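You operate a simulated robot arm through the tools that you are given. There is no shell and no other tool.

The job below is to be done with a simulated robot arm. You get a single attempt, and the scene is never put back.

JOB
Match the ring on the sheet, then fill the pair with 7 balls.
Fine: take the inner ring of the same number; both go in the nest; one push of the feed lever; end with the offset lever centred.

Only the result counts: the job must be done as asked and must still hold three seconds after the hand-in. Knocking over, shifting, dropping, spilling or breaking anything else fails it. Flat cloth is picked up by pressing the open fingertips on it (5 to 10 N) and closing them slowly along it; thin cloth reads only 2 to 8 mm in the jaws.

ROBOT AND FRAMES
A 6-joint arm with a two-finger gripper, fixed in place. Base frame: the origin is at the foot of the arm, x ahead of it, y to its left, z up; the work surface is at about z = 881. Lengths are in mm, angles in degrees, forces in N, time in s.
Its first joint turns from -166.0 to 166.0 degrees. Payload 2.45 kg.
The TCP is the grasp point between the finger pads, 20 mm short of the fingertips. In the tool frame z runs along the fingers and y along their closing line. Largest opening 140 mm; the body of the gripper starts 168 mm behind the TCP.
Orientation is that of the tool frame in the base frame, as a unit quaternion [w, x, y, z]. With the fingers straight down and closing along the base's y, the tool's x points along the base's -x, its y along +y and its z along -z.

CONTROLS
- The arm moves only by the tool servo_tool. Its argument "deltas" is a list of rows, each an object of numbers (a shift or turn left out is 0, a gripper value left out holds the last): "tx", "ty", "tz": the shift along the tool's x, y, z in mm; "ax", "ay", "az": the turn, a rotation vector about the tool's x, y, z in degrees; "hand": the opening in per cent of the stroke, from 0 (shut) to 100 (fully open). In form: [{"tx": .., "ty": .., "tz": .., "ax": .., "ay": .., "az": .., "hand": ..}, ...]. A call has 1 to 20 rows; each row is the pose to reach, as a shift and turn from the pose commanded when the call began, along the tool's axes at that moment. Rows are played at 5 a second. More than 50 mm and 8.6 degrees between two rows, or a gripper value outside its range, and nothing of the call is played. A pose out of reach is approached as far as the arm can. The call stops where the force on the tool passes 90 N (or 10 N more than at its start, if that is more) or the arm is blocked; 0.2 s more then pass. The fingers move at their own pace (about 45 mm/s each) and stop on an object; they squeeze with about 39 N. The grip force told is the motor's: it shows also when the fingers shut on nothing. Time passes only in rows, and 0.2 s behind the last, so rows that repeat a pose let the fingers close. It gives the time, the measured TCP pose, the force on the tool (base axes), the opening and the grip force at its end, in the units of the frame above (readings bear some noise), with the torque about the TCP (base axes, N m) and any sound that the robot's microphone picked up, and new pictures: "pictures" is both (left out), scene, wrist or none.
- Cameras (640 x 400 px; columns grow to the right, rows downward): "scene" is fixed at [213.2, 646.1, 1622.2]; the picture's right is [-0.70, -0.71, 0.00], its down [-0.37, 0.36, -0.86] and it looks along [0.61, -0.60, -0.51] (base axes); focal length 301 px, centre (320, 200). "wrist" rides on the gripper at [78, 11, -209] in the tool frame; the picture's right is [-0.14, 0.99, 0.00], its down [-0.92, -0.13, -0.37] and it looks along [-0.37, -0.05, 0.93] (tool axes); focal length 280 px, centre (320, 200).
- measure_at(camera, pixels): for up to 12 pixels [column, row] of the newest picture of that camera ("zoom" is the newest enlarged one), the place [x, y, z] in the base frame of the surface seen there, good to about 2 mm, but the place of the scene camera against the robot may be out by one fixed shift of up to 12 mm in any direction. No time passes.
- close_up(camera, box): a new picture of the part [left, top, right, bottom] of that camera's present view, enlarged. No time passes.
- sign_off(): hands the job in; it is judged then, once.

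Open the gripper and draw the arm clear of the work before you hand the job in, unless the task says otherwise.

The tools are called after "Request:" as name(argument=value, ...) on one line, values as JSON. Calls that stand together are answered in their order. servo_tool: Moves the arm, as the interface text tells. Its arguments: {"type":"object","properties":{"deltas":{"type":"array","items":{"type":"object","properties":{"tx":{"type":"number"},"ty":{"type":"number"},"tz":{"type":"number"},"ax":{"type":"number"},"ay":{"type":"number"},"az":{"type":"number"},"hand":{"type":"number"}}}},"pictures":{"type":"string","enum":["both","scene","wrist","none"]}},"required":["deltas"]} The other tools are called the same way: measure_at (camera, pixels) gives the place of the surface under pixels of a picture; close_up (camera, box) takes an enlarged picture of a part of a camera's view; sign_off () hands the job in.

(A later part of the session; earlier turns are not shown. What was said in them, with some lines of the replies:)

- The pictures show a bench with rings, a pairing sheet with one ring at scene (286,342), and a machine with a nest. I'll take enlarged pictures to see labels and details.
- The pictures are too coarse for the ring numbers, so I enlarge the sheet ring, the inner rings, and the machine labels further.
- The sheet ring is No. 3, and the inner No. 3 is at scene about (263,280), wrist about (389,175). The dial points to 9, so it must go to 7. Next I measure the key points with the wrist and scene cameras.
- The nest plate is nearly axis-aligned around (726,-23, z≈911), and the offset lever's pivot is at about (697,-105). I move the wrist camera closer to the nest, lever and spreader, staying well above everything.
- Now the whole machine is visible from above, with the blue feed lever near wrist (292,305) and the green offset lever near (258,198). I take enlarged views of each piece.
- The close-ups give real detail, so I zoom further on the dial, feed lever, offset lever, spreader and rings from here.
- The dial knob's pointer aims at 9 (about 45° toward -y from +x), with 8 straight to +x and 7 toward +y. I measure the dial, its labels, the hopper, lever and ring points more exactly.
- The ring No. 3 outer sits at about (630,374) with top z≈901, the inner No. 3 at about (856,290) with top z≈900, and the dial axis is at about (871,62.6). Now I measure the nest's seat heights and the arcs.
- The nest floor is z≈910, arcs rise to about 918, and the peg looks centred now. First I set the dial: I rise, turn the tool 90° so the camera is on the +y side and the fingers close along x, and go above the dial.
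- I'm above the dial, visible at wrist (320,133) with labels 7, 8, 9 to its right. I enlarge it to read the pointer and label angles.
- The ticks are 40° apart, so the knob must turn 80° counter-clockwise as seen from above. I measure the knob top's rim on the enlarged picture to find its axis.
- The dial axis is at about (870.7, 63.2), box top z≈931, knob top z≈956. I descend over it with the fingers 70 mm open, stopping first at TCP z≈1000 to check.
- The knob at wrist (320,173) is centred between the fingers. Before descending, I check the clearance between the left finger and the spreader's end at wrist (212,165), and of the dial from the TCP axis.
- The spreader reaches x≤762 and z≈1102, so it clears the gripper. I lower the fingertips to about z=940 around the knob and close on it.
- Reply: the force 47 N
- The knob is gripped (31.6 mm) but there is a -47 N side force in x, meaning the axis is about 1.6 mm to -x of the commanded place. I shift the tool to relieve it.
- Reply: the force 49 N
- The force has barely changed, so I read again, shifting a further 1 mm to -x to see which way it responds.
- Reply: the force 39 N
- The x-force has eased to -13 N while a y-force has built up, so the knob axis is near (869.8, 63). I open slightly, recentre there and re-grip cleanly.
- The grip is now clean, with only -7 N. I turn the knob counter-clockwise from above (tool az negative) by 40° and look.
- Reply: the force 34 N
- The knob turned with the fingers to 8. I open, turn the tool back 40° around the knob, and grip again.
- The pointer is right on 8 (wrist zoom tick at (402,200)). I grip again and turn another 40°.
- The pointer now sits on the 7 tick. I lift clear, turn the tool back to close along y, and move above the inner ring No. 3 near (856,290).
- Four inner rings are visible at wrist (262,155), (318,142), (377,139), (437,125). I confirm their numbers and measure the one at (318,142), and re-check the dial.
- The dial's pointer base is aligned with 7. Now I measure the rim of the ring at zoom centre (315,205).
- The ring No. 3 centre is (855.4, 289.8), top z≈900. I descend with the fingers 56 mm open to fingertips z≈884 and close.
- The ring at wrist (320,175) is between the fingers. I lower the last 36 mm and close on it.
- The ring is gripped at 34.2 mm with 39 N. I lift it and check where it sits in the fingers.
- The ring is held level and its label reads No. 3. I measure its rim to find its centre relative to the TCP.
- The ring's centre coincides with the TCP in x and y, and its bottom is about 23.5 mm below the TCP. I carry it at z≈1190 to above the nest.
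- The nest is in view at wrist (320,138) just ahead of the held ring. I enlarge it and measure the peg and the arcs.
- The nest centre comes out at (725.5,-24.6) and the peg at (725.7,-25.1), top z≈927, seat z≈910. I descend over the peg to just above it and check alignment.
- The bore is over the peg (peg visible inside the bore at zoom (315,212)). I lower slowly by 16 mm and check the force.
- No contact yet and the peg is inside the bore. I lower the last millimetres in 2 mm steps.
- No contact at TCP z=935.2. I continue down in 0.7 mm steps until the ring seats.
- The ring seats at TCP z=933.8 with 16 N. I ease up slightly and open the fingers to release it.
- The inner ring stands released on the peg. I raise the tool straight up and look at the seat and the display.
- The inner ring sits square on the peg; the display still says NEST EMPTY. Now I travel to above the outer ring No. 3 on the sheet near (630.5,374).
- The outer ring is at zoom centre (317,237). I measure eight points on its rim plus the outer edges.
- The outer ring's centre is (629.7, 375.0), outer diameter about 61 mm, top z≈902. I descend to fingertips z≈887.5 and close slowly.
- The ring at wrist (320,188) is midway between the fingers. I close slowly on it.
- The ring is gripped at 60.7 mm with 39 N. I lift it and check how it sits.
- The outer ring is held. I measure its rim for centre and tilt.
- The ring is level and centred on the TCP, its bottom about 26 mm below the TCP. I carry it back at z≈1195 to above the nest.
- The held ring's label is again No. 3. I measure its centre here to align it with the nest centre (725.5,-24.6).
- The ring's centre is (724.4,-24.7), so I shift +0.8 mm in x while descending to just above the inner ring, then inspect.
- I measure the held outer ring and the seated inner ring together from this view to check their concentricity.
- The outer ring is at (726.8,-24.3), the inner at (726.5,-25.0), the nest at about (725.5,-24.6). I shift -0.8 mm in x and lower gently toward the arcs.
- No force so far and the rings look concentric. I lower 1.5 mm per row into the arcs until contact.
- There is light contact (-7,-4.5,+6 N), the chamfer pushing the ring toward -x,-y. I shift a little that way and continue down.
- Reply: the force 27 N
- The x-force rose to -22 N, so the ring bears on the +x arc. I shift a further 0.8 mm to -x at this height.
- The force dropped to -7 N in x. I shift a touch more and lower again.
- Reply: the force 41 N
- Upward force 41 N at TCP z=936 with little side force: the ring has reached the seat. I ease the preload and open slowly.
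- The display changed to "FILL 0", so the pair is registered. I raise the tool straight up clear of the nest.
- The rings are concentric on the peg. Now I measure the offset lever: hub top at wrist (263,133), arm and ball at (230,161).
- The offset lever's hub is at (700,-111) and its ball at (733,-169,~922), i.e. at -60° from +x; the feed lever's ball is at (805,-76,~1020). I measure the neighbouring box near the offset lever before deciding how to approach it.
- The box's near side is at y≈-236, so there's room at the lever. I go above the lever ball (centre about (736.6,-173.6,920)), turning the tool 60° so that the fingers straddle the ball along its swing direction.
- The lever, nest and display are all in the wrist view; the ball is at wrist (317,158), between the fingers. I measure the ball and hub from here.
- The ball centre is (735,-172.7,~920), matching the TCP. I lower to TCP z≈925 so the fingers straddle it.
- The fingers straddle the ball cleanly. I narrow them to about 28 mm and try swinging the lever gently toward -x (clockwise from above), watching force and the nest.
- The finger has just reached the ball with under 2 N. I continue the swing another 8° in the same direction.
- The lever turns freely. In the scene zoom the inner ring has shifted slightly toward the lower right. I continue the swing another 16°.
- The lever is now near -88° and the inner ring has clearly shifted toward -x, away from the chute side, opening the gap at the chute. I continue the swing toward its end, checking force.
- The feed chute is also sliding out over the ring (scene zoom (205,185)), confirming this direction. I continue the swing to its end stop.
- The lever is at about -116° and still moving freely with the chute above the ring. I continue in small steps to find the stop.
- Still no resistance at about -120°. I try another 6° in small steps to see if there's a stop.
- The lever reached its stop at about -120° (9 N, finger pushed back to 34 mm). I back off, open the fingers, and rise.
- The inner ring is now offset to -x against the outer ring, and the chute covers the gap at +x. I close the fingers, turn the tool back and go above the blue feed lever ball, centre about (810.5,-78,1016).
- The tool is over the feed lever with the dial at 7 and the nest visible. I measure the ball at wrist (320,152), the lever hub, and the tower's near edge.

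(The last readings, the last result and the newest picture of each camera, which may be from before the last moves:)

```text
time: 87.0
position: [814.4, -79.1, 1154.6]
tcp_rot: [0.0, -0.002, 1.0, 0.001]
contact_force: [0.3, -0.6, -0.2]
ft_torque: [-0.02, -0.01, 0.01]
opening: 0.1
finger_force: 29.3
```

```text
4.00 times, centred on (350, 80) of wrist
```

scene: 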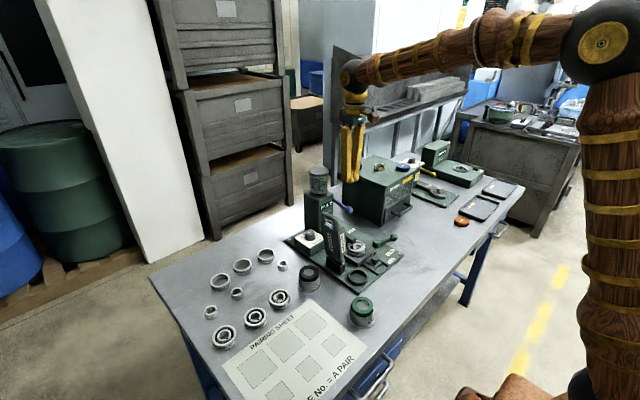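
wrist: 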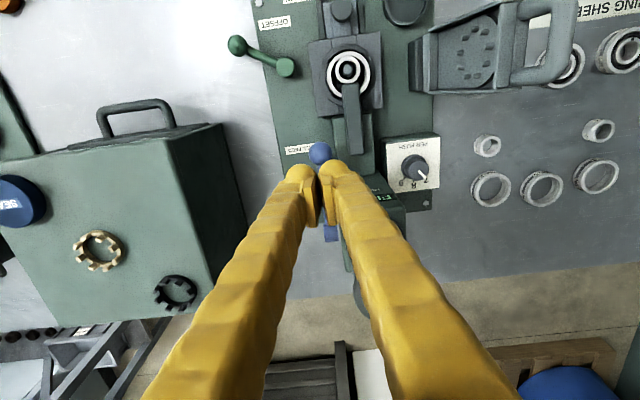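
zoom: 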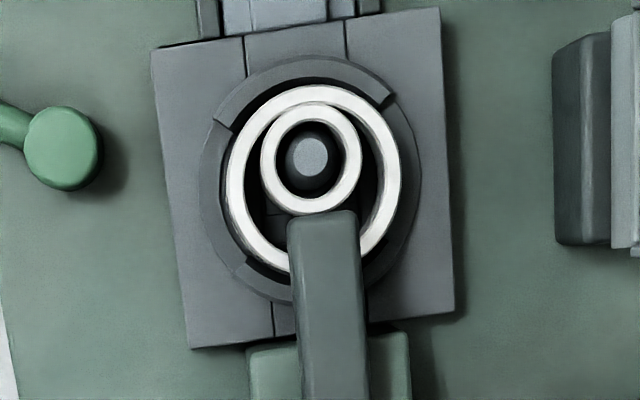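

The ball's centre is (809.8,-76,1017) with its top at 1029.5, and the inner ring clearly lies offset with the chute over the gap. I lower the closed fingertips to just above the ball.

Request:
servo_tool(deltas=[{"tx": 2.5, "ty": 1, "tz": 35, "hand": 0}, {"tx": 2.5, "ty": 1, "tz": 65, "hand": 0}, {"tx": 2.5, "ty": 1, "tz": 88, "hand": 0}, {"tx": 2.5, "ty": 1, "tz": 98, "hand": 0}, {"tx": 2.5, "ty": 1, "tz": 98, "hand": 0}], pictures="both")

Request:
close_up(camera="scene", box=[310, 160, 400, 260])

```text
time: 88.2
position: [811.8, -78.4, 1055.5]
tcp_rot: [0.0, -0.001, 1.0, 0.0]
contact_force: [-0.2, -0.4, -1.2]
ft_torque: [-0.03, 0.02, 0.03]
opening: 0.0
finger_force: 29.9
```

scene: 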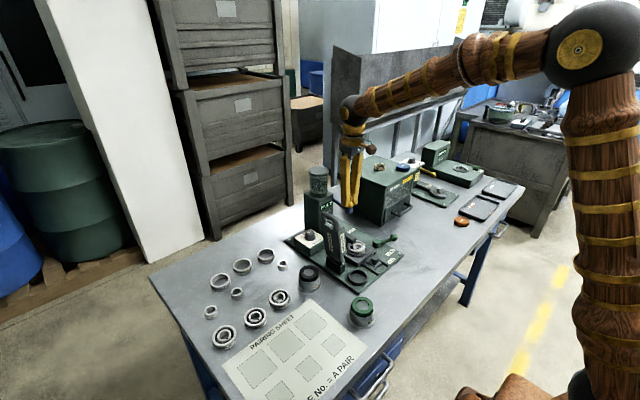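
wrist: 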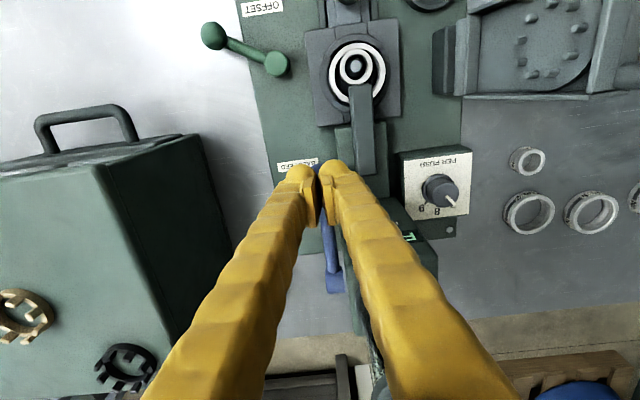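

```text
4.00 times, centred on (355, 210) of scene
```

zoom: 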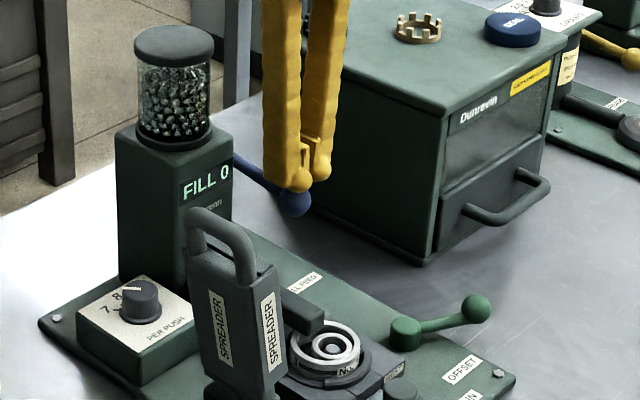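

The fingertips are centred over the ball, clear of the tower. I push the lever down steadily, following its arc, to about 25°, and check the display and force.

Request:
servo_tool(deltas=[{"tz": 4}, {"tx": -0.5, "tz": 8}, {"tx": -1, "tz": 12}, {"tx": -1.8, "tz": 16}, {"tx": -2.8, "tz": 20}, {"tx": -4, "tz": 24}, {"tx": -5.4, "tz": 28}, {"tx": -7, "tz": 32}, {"tx": -9, "tz": 36}, {"tx": -9, "tz": 36}], pictures="both")

Request:
close_up(camera="scene", box=[310, 160, 400, 260])

```text
time: 90.4
position: [820.2, -78.7, 1018.7]
tcp_rot: [-0.001, 0.0, 1.0, 0.002]
contact_force: [-1.6, 0.5, 3.3]
ft_torque: [0.04, 0.03, 0.01]
opening: 0.1
finger_force: 29.8
```

scene: 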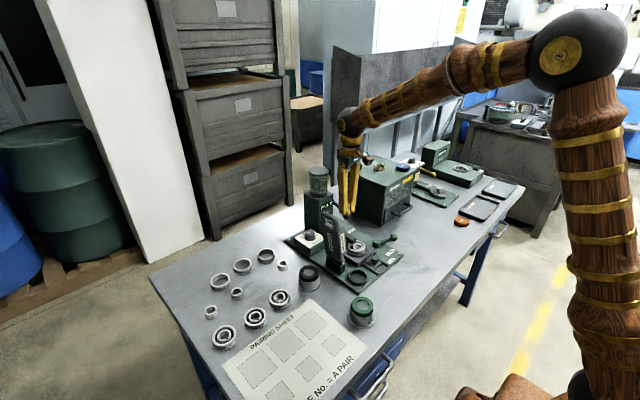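
wrist: 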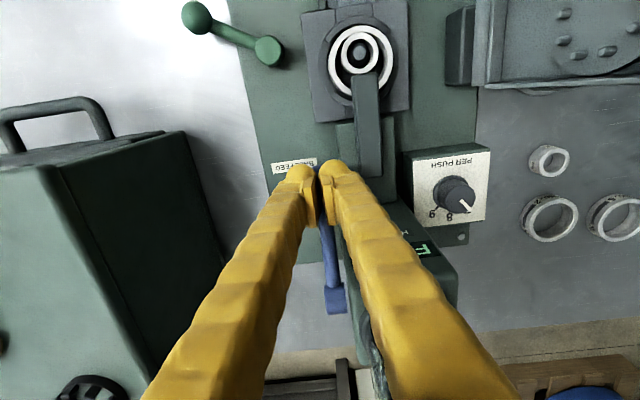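

```text
4.00 times, centred on (355, 210) of scene
```

zoom: 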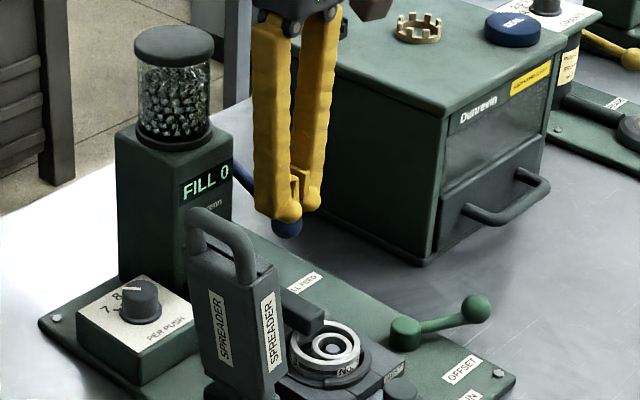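

The lever goes down with only 3 N and the display still shows FILL 0. I continue the same push further along the arc.

Request:
servo_tool(deltas=[{"tx": -2, "tz": 4}, {"tx": -4.2, "tz": 8}, {"tx": -6.6, "tz": 12}, {"tx": -9.1, "tz": 15.5}, {"tx": -9.1, "tz": 15.5}], pictures="scene")

Request:
close_up(camera="scene", box=[310, 160, 400, 260])

```text
time: 91.6
position: [828.1, -77.3, 1007.5]
tcp_rot: [0.001, 0.0, 1.0, 0.0]
contact_force: [-38.9, 4.2, 41.8]
ft_torque: [0.19, -0.21, 0.09]
opening: 6.1
finger_force: 29.6
```

scene: 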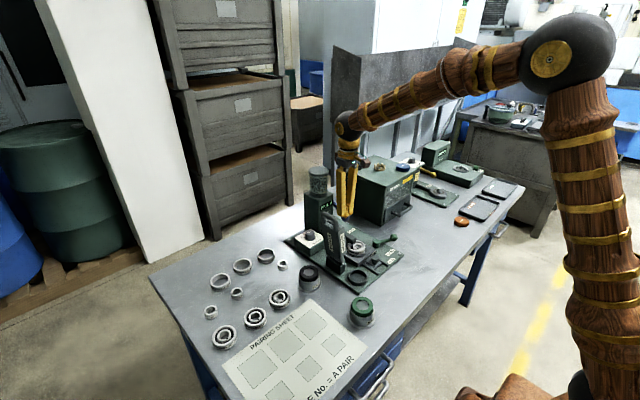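

```text
4.00 times, centred on (355, 210) of scene
```

zoom: 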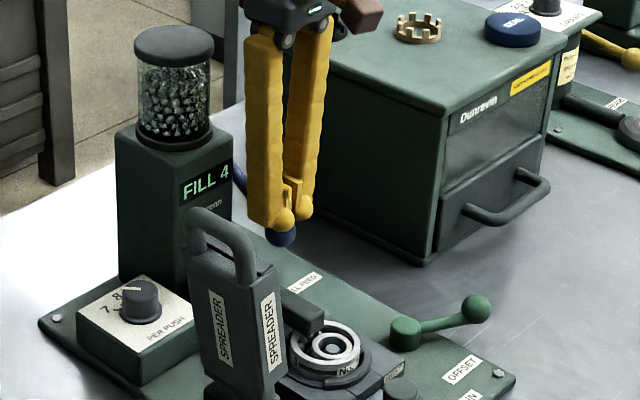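

The lever hit its stop (42 N) and the balls are feeding: the display counts "FILL 4". I hold still and wait for the count to finish.

Request:
servo_tool(deltas=[{"tx": 0}, {"tx": 0}, {"tx": 0}, {"tx": 0}, {"tx": 0}], pictures="scene")

Request:
close_up(camera="scene", box=[310, 160, 400, 260])

```text
time: 92.8
position: [829.6, -76.7, 1005.1]
tcp_rot: [0.001, -0.001, 1.0, 0.0]
contact_force: [-46.6, 7.0, 57.8]
ft_torque: [0.21, -0.18, 0.19]
opening: 6.0
finger_force: 29.7
```

scene: 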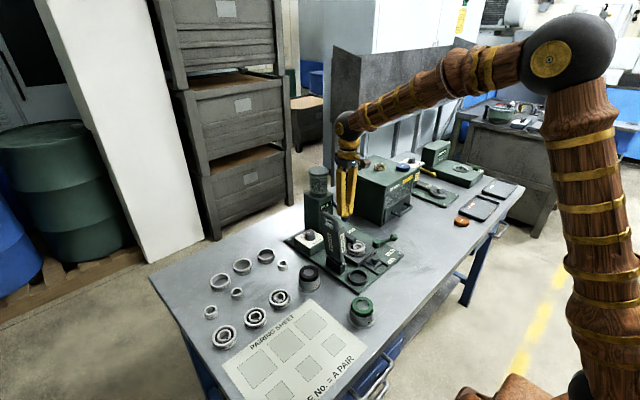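

```text
4.00 times, centred on (355, 210) of scene
```

zoom: 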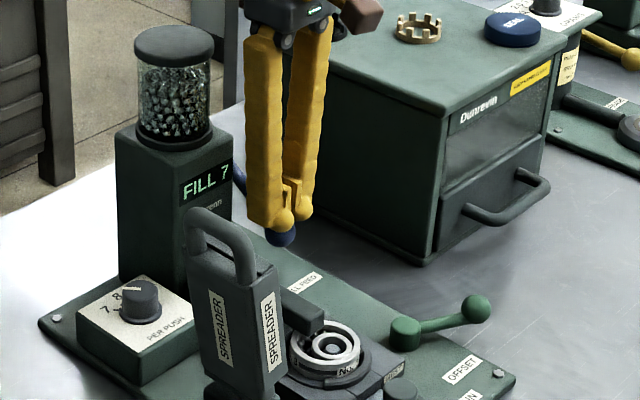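

The display reads "FILL 7" — exactly one push. I withdraw in one smooth motion back along the arc and up, without pressing again.

Request:
servo_tool(deltas=[{"tx": 2.5, "tz": -4}, {"tx": 4.9, "tz": -7.5}, {"tx": 7.1, "tz": -11.5}, {"tx": 9.1, "tz": -15.5}, {"tx": 11.1, "tz": -19.5}, {"tx": 12.7, "tz": -23.5}, {"tx": 14.1, "tz": -27.5}, {"tx": 15.3, "tz": -31.5}, {"tx": 16.3, "tz": -35.5}, {"tx": 17.3, "tz": -42}, {"tx": 18.1, "tz": -52}, {"tx": 18.1, "tz": -80}, {"tx": 18.1, "tz": -115}, {"tx": 18.1, "tz": -150}, {"tx": 18.1, "tz": -150}], pictures="both")

Request:
close_up(camera="scene", box=[310, 160, 400, 260])

Request:
close_up(camera="wrist", box=[300, 30, 400, 130])

```text
time: 96.0
position: [811.5, -78.2, 1153.9]
tcp_rot: [-0.001, 0.0, 1.0, 0.001]
contact_force: [-0.1, -0.5, -0.1]
ft_torque: [0.0, 0.0, 0.02]
opening: 0.2
finger_force: 29.3
```

scene: 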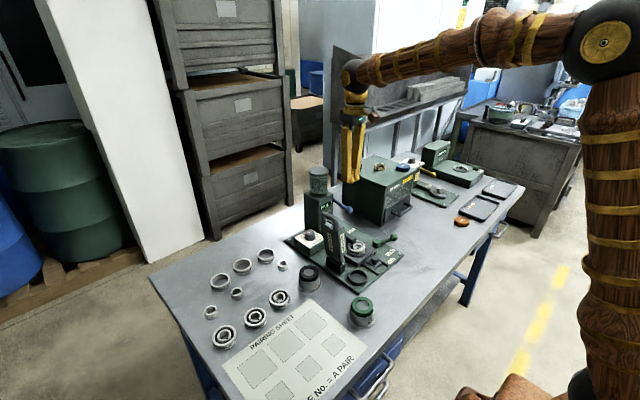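
wrist: 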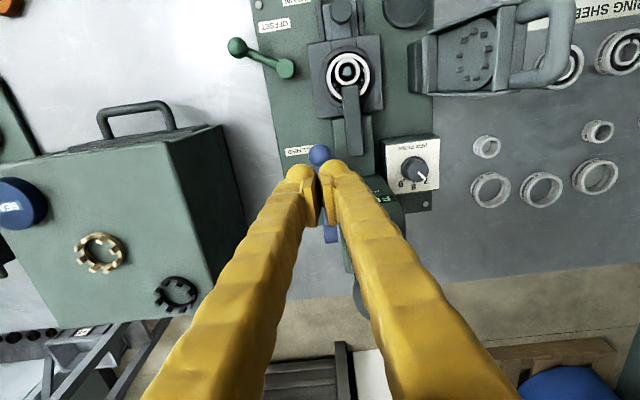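

```text
4.00 times, centred on (355, 210) of scene
```

zoom: 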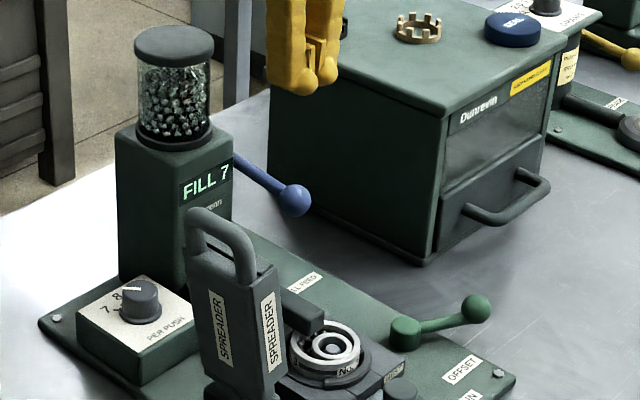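

```text
4.00 times, centred on (350, 80) of wrist
```

zoom: 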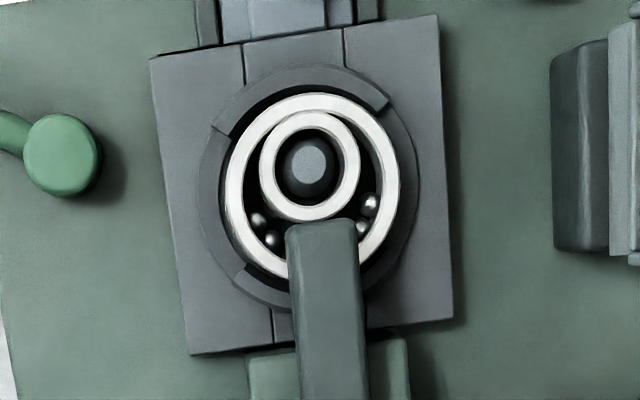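

The feed lever has sprung back, the count stays at 7, and balls lie in the crescent on both sides of the chute. Now I measure the offset lever's ball at wrist (236,46) for the return swing.

Request:
measure_at(camera="wrist", pixels=[[236, 46], [232, 46], [240, 47], [286, 68], [281, 68], [291, 67], [262, 57], [250, 51]])

Request:
close_up(camera="wrist", box=[215, 25, 315, 95])

```text
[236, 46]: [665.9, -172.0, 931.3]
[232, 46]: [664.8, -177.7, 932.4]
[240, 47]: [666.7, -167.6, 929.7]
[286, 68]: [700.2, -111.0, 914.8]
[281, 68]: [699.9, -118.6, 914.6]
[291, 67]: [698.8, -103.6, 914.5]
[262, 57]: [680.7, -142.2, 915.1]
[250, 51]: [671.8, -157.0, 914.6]
```

```text
5.71 times, centred on (265, 60) of wrist
```

zoom: 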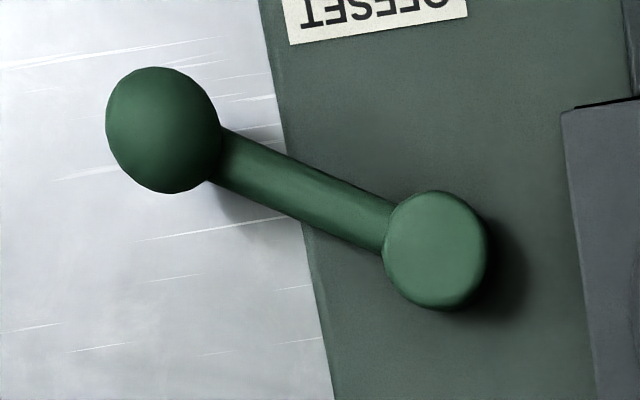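

The lever ball is at about (664,-174.5) around hub (700,-111), radius 72.6. I go above it at z≈1154 with the tool turned 120° and the fingers opened to 45 mm.

Request:
servo_tool(deltas=[{"tx": 9.2, "ty": -6, "az": 7.5, "hand": 10}, {"tx": 18.4, "ty": -12, "az": 15, "hand": 20}, {"tx": 27.7, "ty": -18.1, "az": 22.5, "hand": 32}, {"tx": 36.9, "ty": -24.1, "az": 30, "hand": 32}, {"tx": 46.1, "ty": -30.1, "az": 37.5, "hand": 32}, {"tx": 55.3, "ty": -36.1, "az": 45, "hand": 32}, {"tx": 64.5, "ty": -42.1, "az": 52.5, "hand": 32}, {"tx": 73.7, "ty": -48.2, "az": 60, "hand": 32}, {"tx": 83, "ty": -54.2, "az": 67.5, "hand": 32}, {"tx": 92.2, "ty": -60.2, "az": 75, "hand": 32}, {"tx": 101.4, "ty": -66.2, "az": 82.5, "hand": 32}, {"tx": 110.6, "ty": -72.2, "az": 90, "hand": 32}, {"tx": 119.8, "ty": -78.2, "az": 97.5, "hand": 32}, {"tx": 129, "ty": -84.3, "az": 105, "hand": 32}, {"tx": 138.3, "ty": -90.3, "az": 112.5, "hand": 32}, {"tx": 147.5, "ty": -96.3, "az": 120, "hand": 32}, {"tx": 147.5, "ty": -96.3, "az": 120, "hand": 32}, {"tx": 147.5, "ty": -96.3, "az": 120, "hand": 32}], pictures="wrist")

Request:
close_up(camera="wrist", box=[220, 60, 400, 220])

```text
time: 99.8
position: [663.8, -174.2, 1153.9]
tcp_rot: [-0.001, 0.866, 0.499, 0.001]
contact_force: [0.0, 0.1, -0.3]
ft_torque: [0.0, -0.03, 0.0]
opening: 45.0
finger_force: 0.1
```

wrist: 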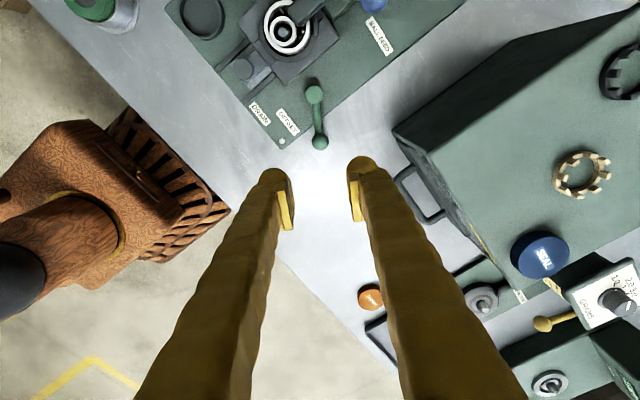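

```text
2.50 times, centred on (310, 140) of wrist
```

zoom: 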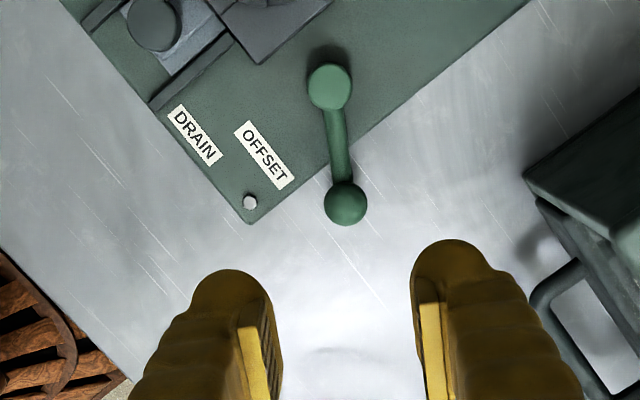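

The ball is midway between the fingers. I descend to TCP z≈924 around it.

Request:
servo_tool(deltas=[{"tz": 40}, {"tz": 80}, {"tz": 120}, {"tz": 160}, {"tz": 195}, {"tz": 218}, {"tz": 230}, {"tz": 230}], pictures="wrist")

Request:
close_up(camera="wrist", box=[250, 0, 450, 240])

```text
time: 101.6
position: [664.4, -174.1, 923.1]
tcp_rot: [0.0, 0.866, 0.5, 0.001]
contact_force: [0.5, -0.7, -0.8]
ft_torque: [-0.03, 0.01, -0.03]
opening: 45.0
finger_force: 0.1
```

wrist: 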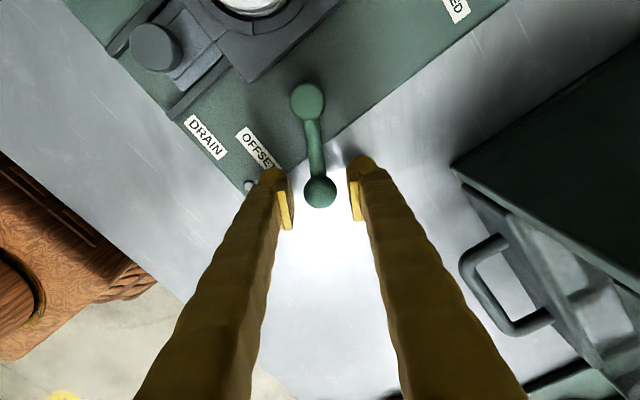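

```text
1.67 times, centred on (350, 120) of wrist
```

zoom: 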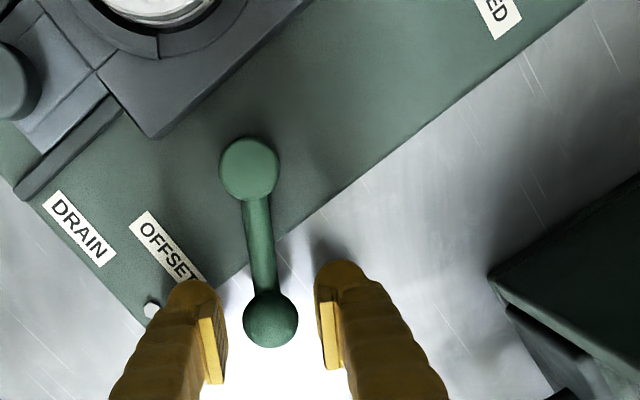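

I narrow the fingers to 28 mm and swing the lever slowly back counter-clockwise, first 15°.

Request:
servo_tool(deltas=[{"hand": 25}, {"hand": 20}, {"hand": 20}, {"tx": 0.07, "ty": 3.17, "az": -2.5, "hand": 20}, {"tx": 0.28, "ty": 6.33, "az": -5, "hand": 20}, {"tx": 0.62, "ty": 9.48, "az": -7.5, "hand": 20}, {"tx": 1.1, "ty": 12.6, "az": -10, "hand": 20}, {"tx": 1.72, "ty": 15.7, "az": -12.5, "hand": 20}, {"tx": 2.47, "ty": 18.8, "az": -15, "hand": 20}, {"tx": 2.47, "ty": 18.8, "az": -15, "hand": 20}], pictures="wrist")

Request:
close_up(camera="wrist", box=[250, 0, 450, 240])

Request:
close_up(camera="scene", box=[320, 195, 400, 265])

```text
time: 103.8
position: [682.0, -182.8, 924.9]
tcp_rot: [-0.001, 0.793, 0.609, 0.0]
contact_force: [-0.1, 0.5, 0.0]
ft_torque: [-0.01, 0.05, -0.02]
opening: 28.2
finger_force: 0.0
```

wrist: 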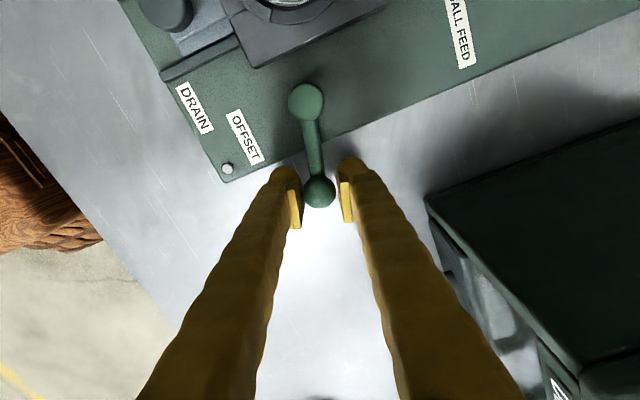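

```text
1.67 times, centred on (350, 120) of wrist
```

zoom: 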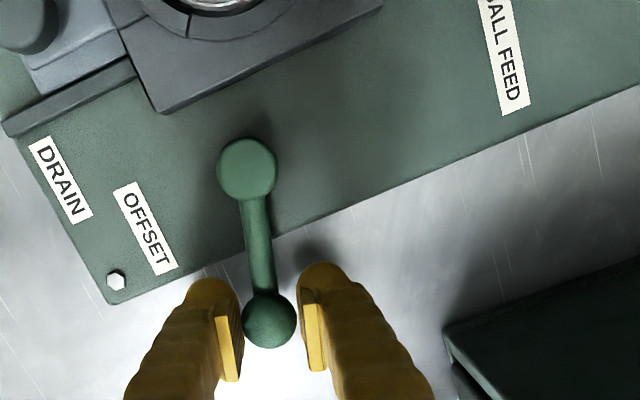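

```text
5.71 times, centred on (360, 230) of scene
```

zoom: 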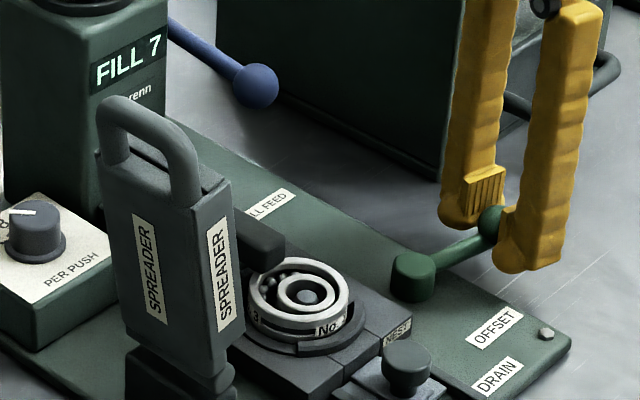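

The lever follows freely, with the chute retracting and FILL 7 held. I swing another 15°.

Request:
servo_tool(deltas=[{"tx": 0.07, "ty": 3.17, "az": -2.5}, {"tx": 0.28, "ty": 6.33, "az": -5}, {"tx": 0.62, "ty": 9.48, "az": -7.5}, {"tx": 1.1, "ty": 12.6, "az": -10}, {"tx": 1.72, "ty": 15.7, "az": -12.5}, {"tx": 2.47, "ty": 18.8, "az": -15}, {"tx": 2.47, "ty": 18.8, "az": -15}], pictures="wrist")

Request:
close_up(camera="wrist", box=[250, 0, 450, 240])

Request:
close_up(camera="scene", box=[320, 195, 400, 265])

```text
time: 105.4
position: [701.1, -183.6, 923.2]
tcp_rot: [0.0, 0.707, 0.707, 0.001]
contact_force: [-1.1, 1.2, 0.2]
ft_torque: [0.01, 0.01, -0.03]
opening: 28.1
finger_force: 0.1
```

wrist: 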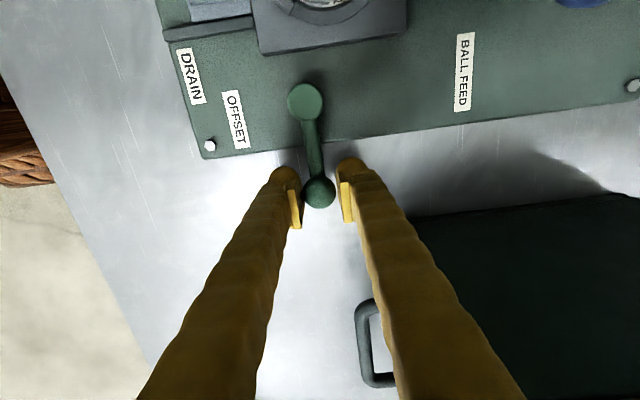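

```text
1.67 times, centred on (350, 120) of wrist
```

zoom: 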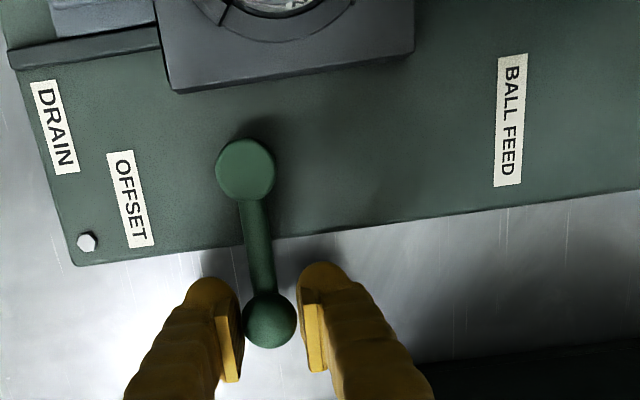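

```text
5.71 times, centred on (360, 230) of scene
```

zoom: 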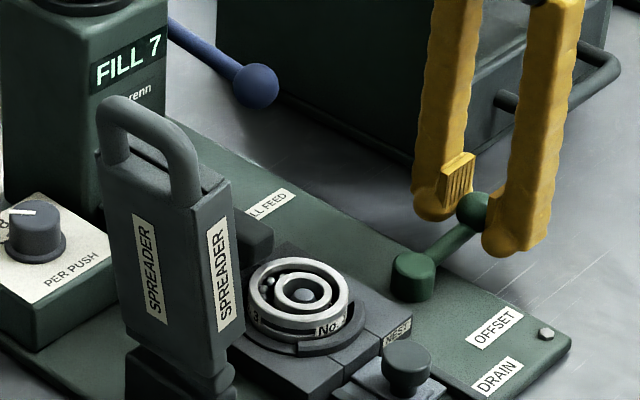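

The lever is halfway at -90° with almost no force and the balls stay in the groove. I swing another 15°.

Request:
servo_tool(deltas=[{"tx": 0.07, "ty": 3.17, "az": -2.5}, {"tx": 0.28, "ty": 6.33, "az": -5}, {"tx": 0.62, "ty": 9.48, "az": -7.5}, {"tx": 1.1, "ty": 12.6, "az": -10}, {"tx": 1.72, "ty": 15.7, "az": -12.5}, {"tx": 2.47, "ty": 18.8, "az": -15}, {"tx": 2.47, "ty": 18.8, "az": -15}], pictures="wrist")

Request:
close_up(camera="scene", box=[330, 215, 400, 265])

```text
time: 107.0
position: [719.8, -182.2, 924.7]
tcp_rot: [0.0, 0.609, 0.793, 0.0]
contact_force: [0.0, -0.1, 0.3]
ft_torque: [-0.03, 0.01, -0.02]
opening: 28.1
finger_force: 0.1
```

wrist: 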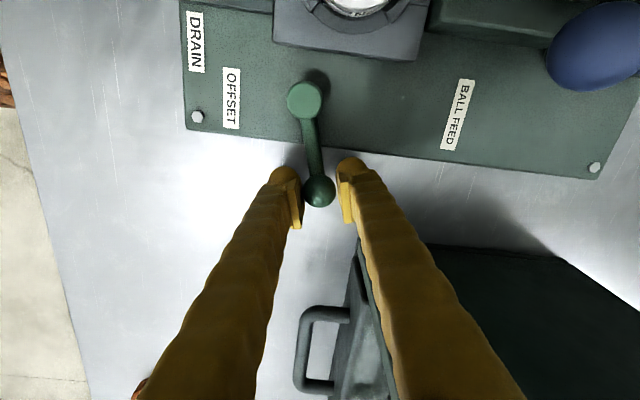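

```text
8.00 times, centred on (365, 240) of scene
```

zoom: 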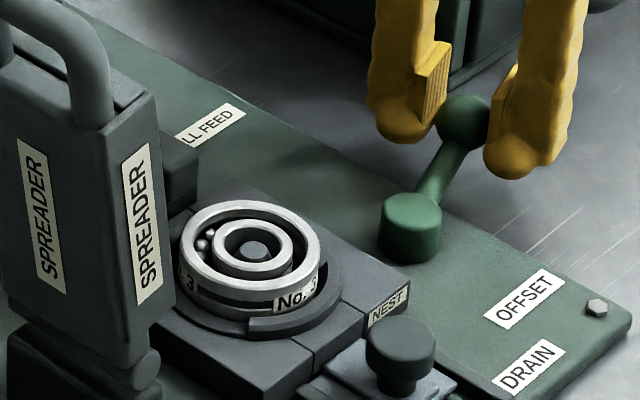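

At -75° the inner ring is nearly central again. I continue 12° with smaller steps.

Request:
servo_tool(deltas=[{"tx": 0.04, "ty": 2.53, "az": -2}, {"tx": 0.18, "ty": 5.06, "az": -4}, {"tx": 0.4, "ty": 7.59, "az": -6}, {"tx": 0.7, "ty": 10.1, "az": -8}, {"tx": 1.1, "ty": 12.6, "az": -10}, {"tx": 1.59, "ty": 15.1, "az": -12}, {"tx": 1.59, "ty": 15.1, "az": -12}], pictures="wrist")

Request:
close_up(camera="wrist", box=[250, 0, 450, 240])

Request:
close_up(camera="scene", box=[330, 215, 400, 265])

```text
time: 108.6
position: [734.4, -175.4, 922.2]
tcp_rot: [0.0, 0.522, 0.853, 0.0]
contact_force: [0.0, -0.2, 0.7]
ft_torque: [-0.03, -0.02, 0.02]
opening: 28.3
finger_force: 0.0
```

wrist: 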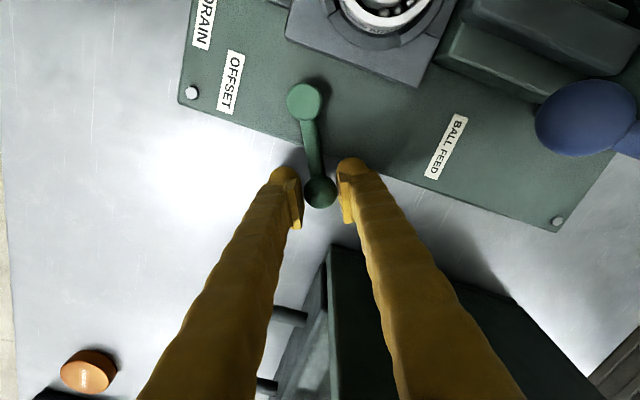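

```text
1.67 times, centred on (350, 120) of wrist
```

zoom: 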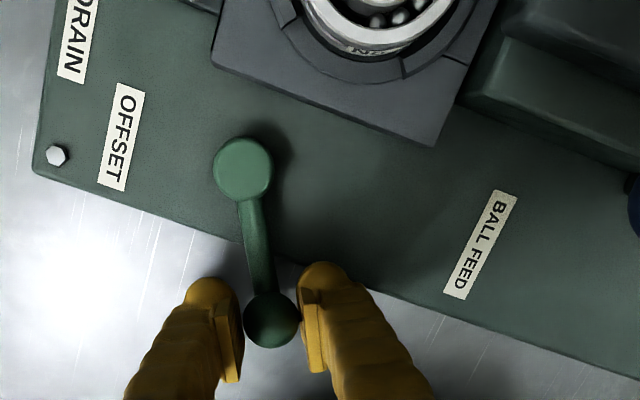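

```text
8.00 times, centred on (365, 240) of scene
```

zoom: 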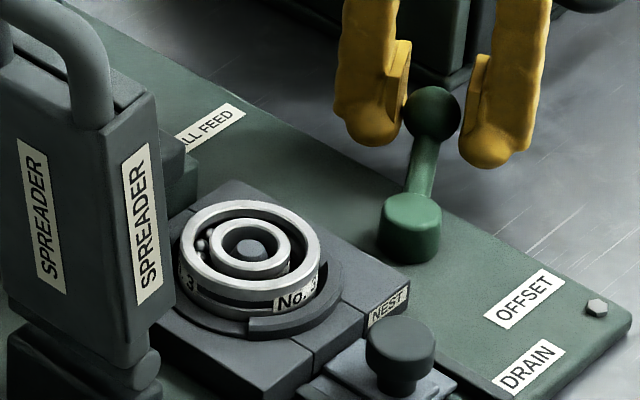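

The lever is at about -63°. I push on in 1.5° steps to bring it fully to its centred stop.

Request:
servo_tool(deltas=[{"tx": 0.02, "ty": 1.9, "az": -1.5}, {"tx": 0.1, "ty": 3.8, "az": -3}, {"tx": 0.1, "ty": 3.8, "az": -3}], pictures="wrist")

Request:
close_up(camera="wrist", box=[250, 0, 450, 240])

```text
time: 109.4
position: [736.3, -174.4, 922.8]
tcp_rot: [0.0, 0.5, 0.866, 0.0]
contact_force: [-3.3, 0.4, -0.7]
ft_torque: [0.01, 0.0, -0.02]
opening: 29.7
finger_force: 1.4
```

wrist: 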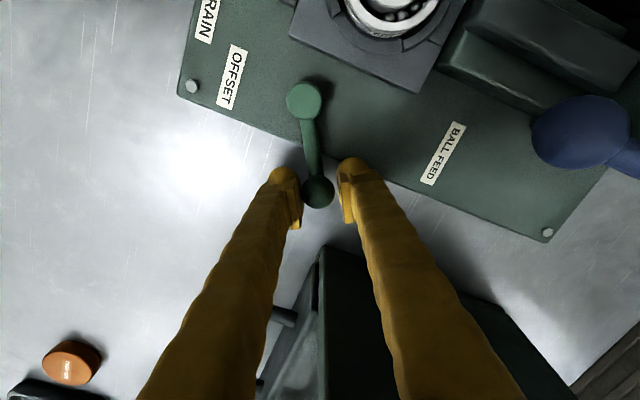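

```text
1.67 times, centred on (350, 120) of wrist
```

zoom: 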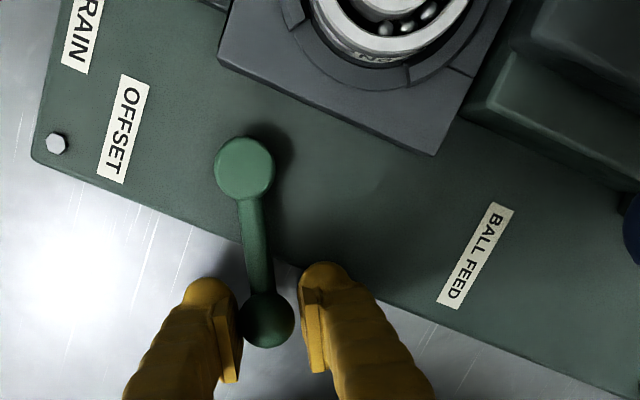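

The left finger is now being pushed back (opening 29.7, 3 N): the lever is at its stop. I press 2 mm more to confirm it's fully home.

Request:
servo_tool(deltas=[{"ty": 1}, {"ty": 2.2}, {"ty": 2.2}], pictures="none")

```text
time: 110.2
position: [738.6, -173.0, 923.6]
tcp_rot: [0.001, 0.5, 0.866, -0.001]
contact_force: [-6.4, -6.8, -6.2]
ft_torque: [-0.01, -0.05, 0.05]
opening: 34.4
finger_force: 4.5
```

The stop is confirmed (the finger yields by exactly the extra travel). I back off, open the fingers and rise clear.

Request:
servo_tool(deltas=[{"ty": -3.5, "hand": 26}, {"ty": -4, "hand": 34}, {"ty": -4, "hand": 34}, {"ty": -4, "tz": -30, "hand": 34}, {"ty": -4, "tz": -70, "hand": 34}, {"ty": -4, "tz": -110, "hand": 34}, {"ty": -4, "tz": -150, "hand": 34}, {"ty": -4, "tz": -190, "hand": 34}, {"ty": -4, "tz": -230, "hand": 34}, {"ty": -4, "tz": -230, "hand": 34}], pictures="both")

Request:
close_up(camera="scene", box=[310, 190, 400, 270])

Request:
close_up(camera="wrist", box=[260, 0, 400, 140])

```text
time: 112.4
position: [733.5, -176.0, 1152.7]
tcp_rot: [-0.001, 0.5, 0.866, 0.001]
contact_force: [0.3, 0.1, 0.3]
ft_torque: [-0.03, 0.03, -0.01]
opening: 47.5
finger_force: 0.0
```

scene: 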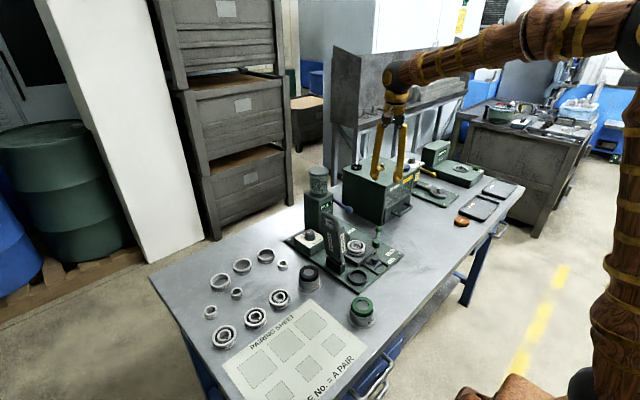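
wrist: 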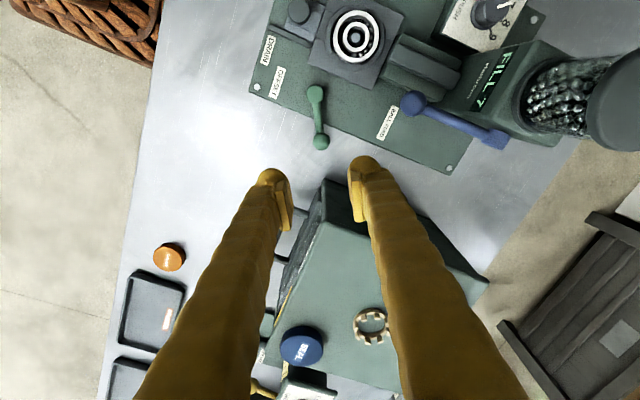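

```text
5.00 times, centred on (355, 230) of scene
```

zoom: 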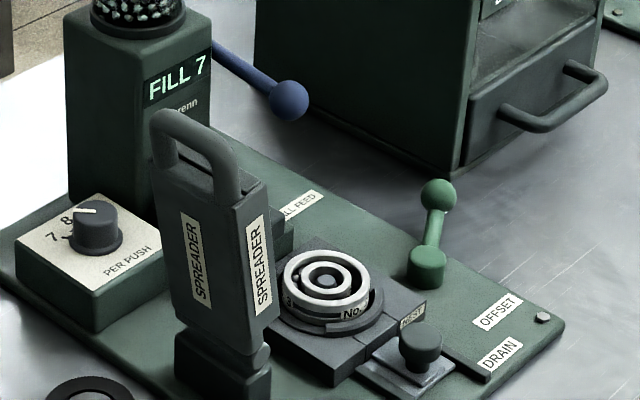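

```text
2.86 times, centred on (330, 70) of wrist
```

zoom: 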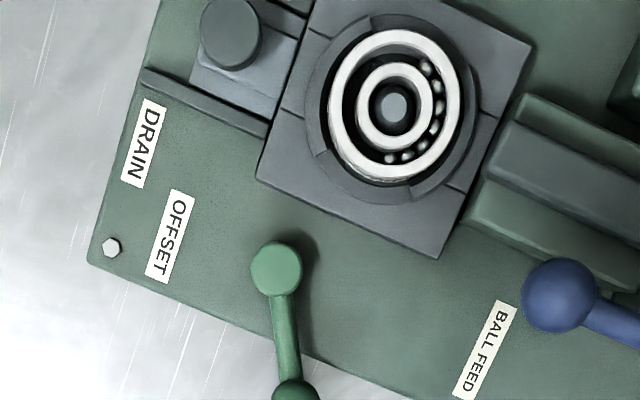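

The lever is centred, the inner ring is concentric again, and balls lie along the +x side. I zoom in tightly to count the balls and compare the lever angle.

Request:
close_up(camera="wrist", box=[325, 5, 385, 65])

Request:
measure_at(camera="wrist", pixels=[[320, 142], [316, 95], [313, 95], [320, 94], [353, 37]])

Request:
close_up(camera="scene", box=[190, 240, 390, 365])

```text
6.67 times, centred on (355, 35) of wrist
```

zoom: 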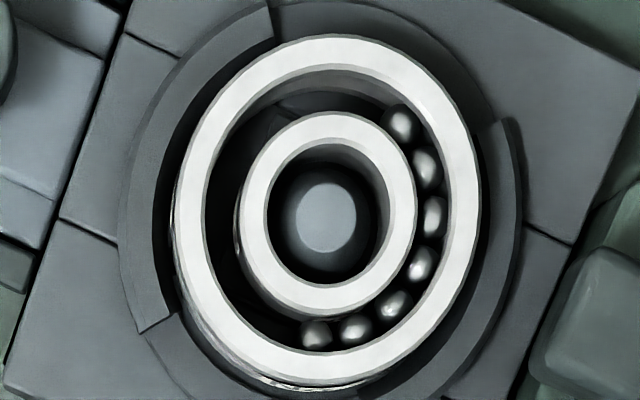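

```text
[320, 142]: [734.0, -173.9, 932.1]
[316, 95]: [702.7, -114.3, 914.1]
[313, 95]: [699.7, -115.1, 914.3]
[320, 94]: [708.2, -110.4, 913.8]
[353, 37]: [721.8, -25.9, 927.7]
```

```text
3.20 times, centred on (290, 302) of scene
```

zoom: 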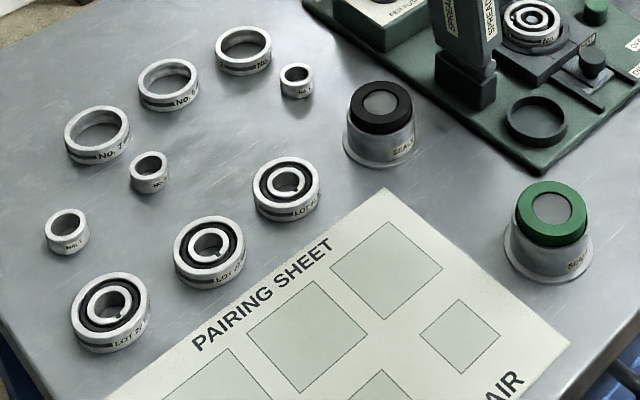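

Exactly seven balls are visible (zoom (402,125) round to (315,333)), the lever is back at its centred position and nothing else on the bench was disturbed. I open the gripper and draw the arm up and clear.

Request:
servo_tool(deltas=[{"tz": -30, "hand": 60}, {"tz": -60, "hand": 60}, {"tz": -90, "hand": 60}, {"tz": -110, "hand": 60}, {"tx": 20, "ty": -34.6, "tz": -110, "hand": 60}, {"tx": 40, "ty": -69.3, "tz": -110, "hand": 60}, {"tx": 50, "ty": -86.6, "tz": -110, "hand": 60}, {"tx": 50, "ty": -86.6, "tz": -110, "hand": 60}, {"tx": 50, "ty": -86.6, "tz": -110, "hand": 60}], pictures="both")

Request:
close_up(camera="scene", box=[310, 190, 400, 270])

```text
time: 114.4
position: [634.6, -175.1, 1264.8]
tcp_rot: [0.0, 0.5, 0.866, 0.0]
contact_force: [0.2, -0.4, 0.0]
ft_torque: [-0.03, -0.01, 0.01]
opening: 83.8
finger_force: 0.1
```

scene: 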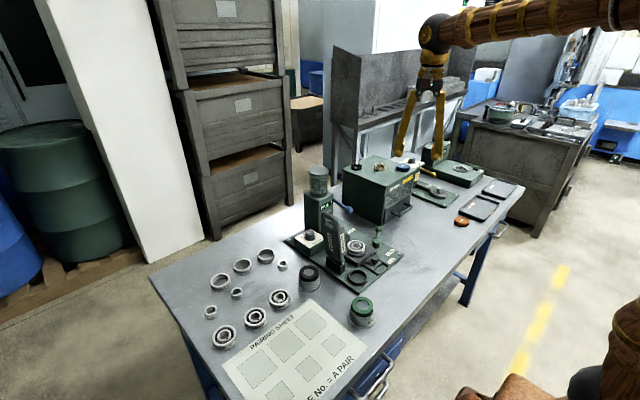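
wrist: 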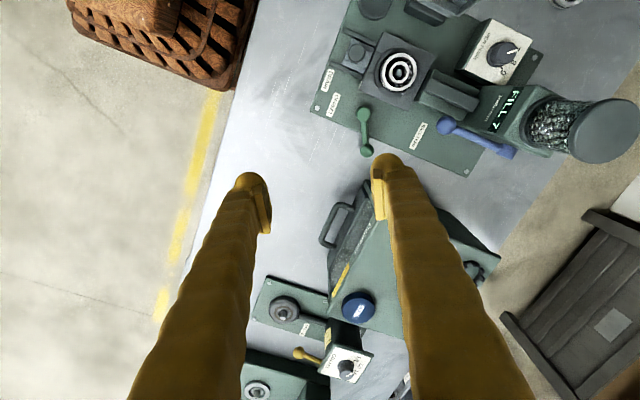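

```text
5.00 times, centred on (355, 230) of scene
```

zoom: 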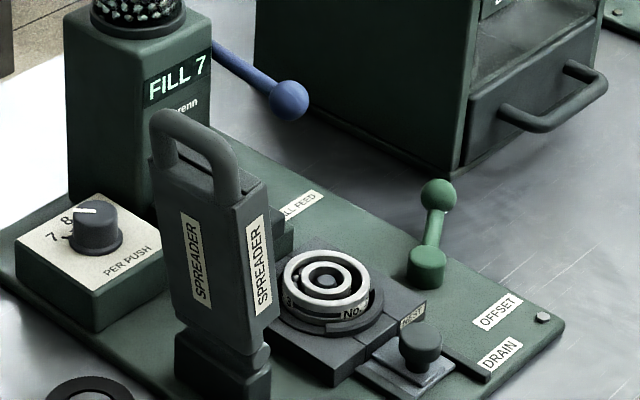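

The display holds FILL 7, both No. 3 rings sit in the nest with seven balls, the offset lever is centred, and the arm is clear with the gripper open. I hand the job in.

Request:
sign_off()

```text
The job is handed in.
```

The job is done and handed in. The two No. 3 rings sit in the nest with 7 balls between them. I haven't seen the judge's result.

- **Match:** The ring on the sheet was No. 3. I put the No. 3 inner ring on the peg first, then the No. 3 outer ring around it.
- **Ball count:** The feed dial was on 9, so I turned it to 7 first. I then swung the offset lever over and pushed the feed lever once. The display counted up to "FILL 7", and I counted seven balls in the ring.
- **Offset lever:** It is back at its original stop, and the inner ring is centred in the outer ring again.
- **Bench:** I saw nothing else moved, tipped or spilled. The gripper is open and the arm is clear.

I left the spreader alone, since the job didn't ask for it, so the balls are still together on one side of the ring.
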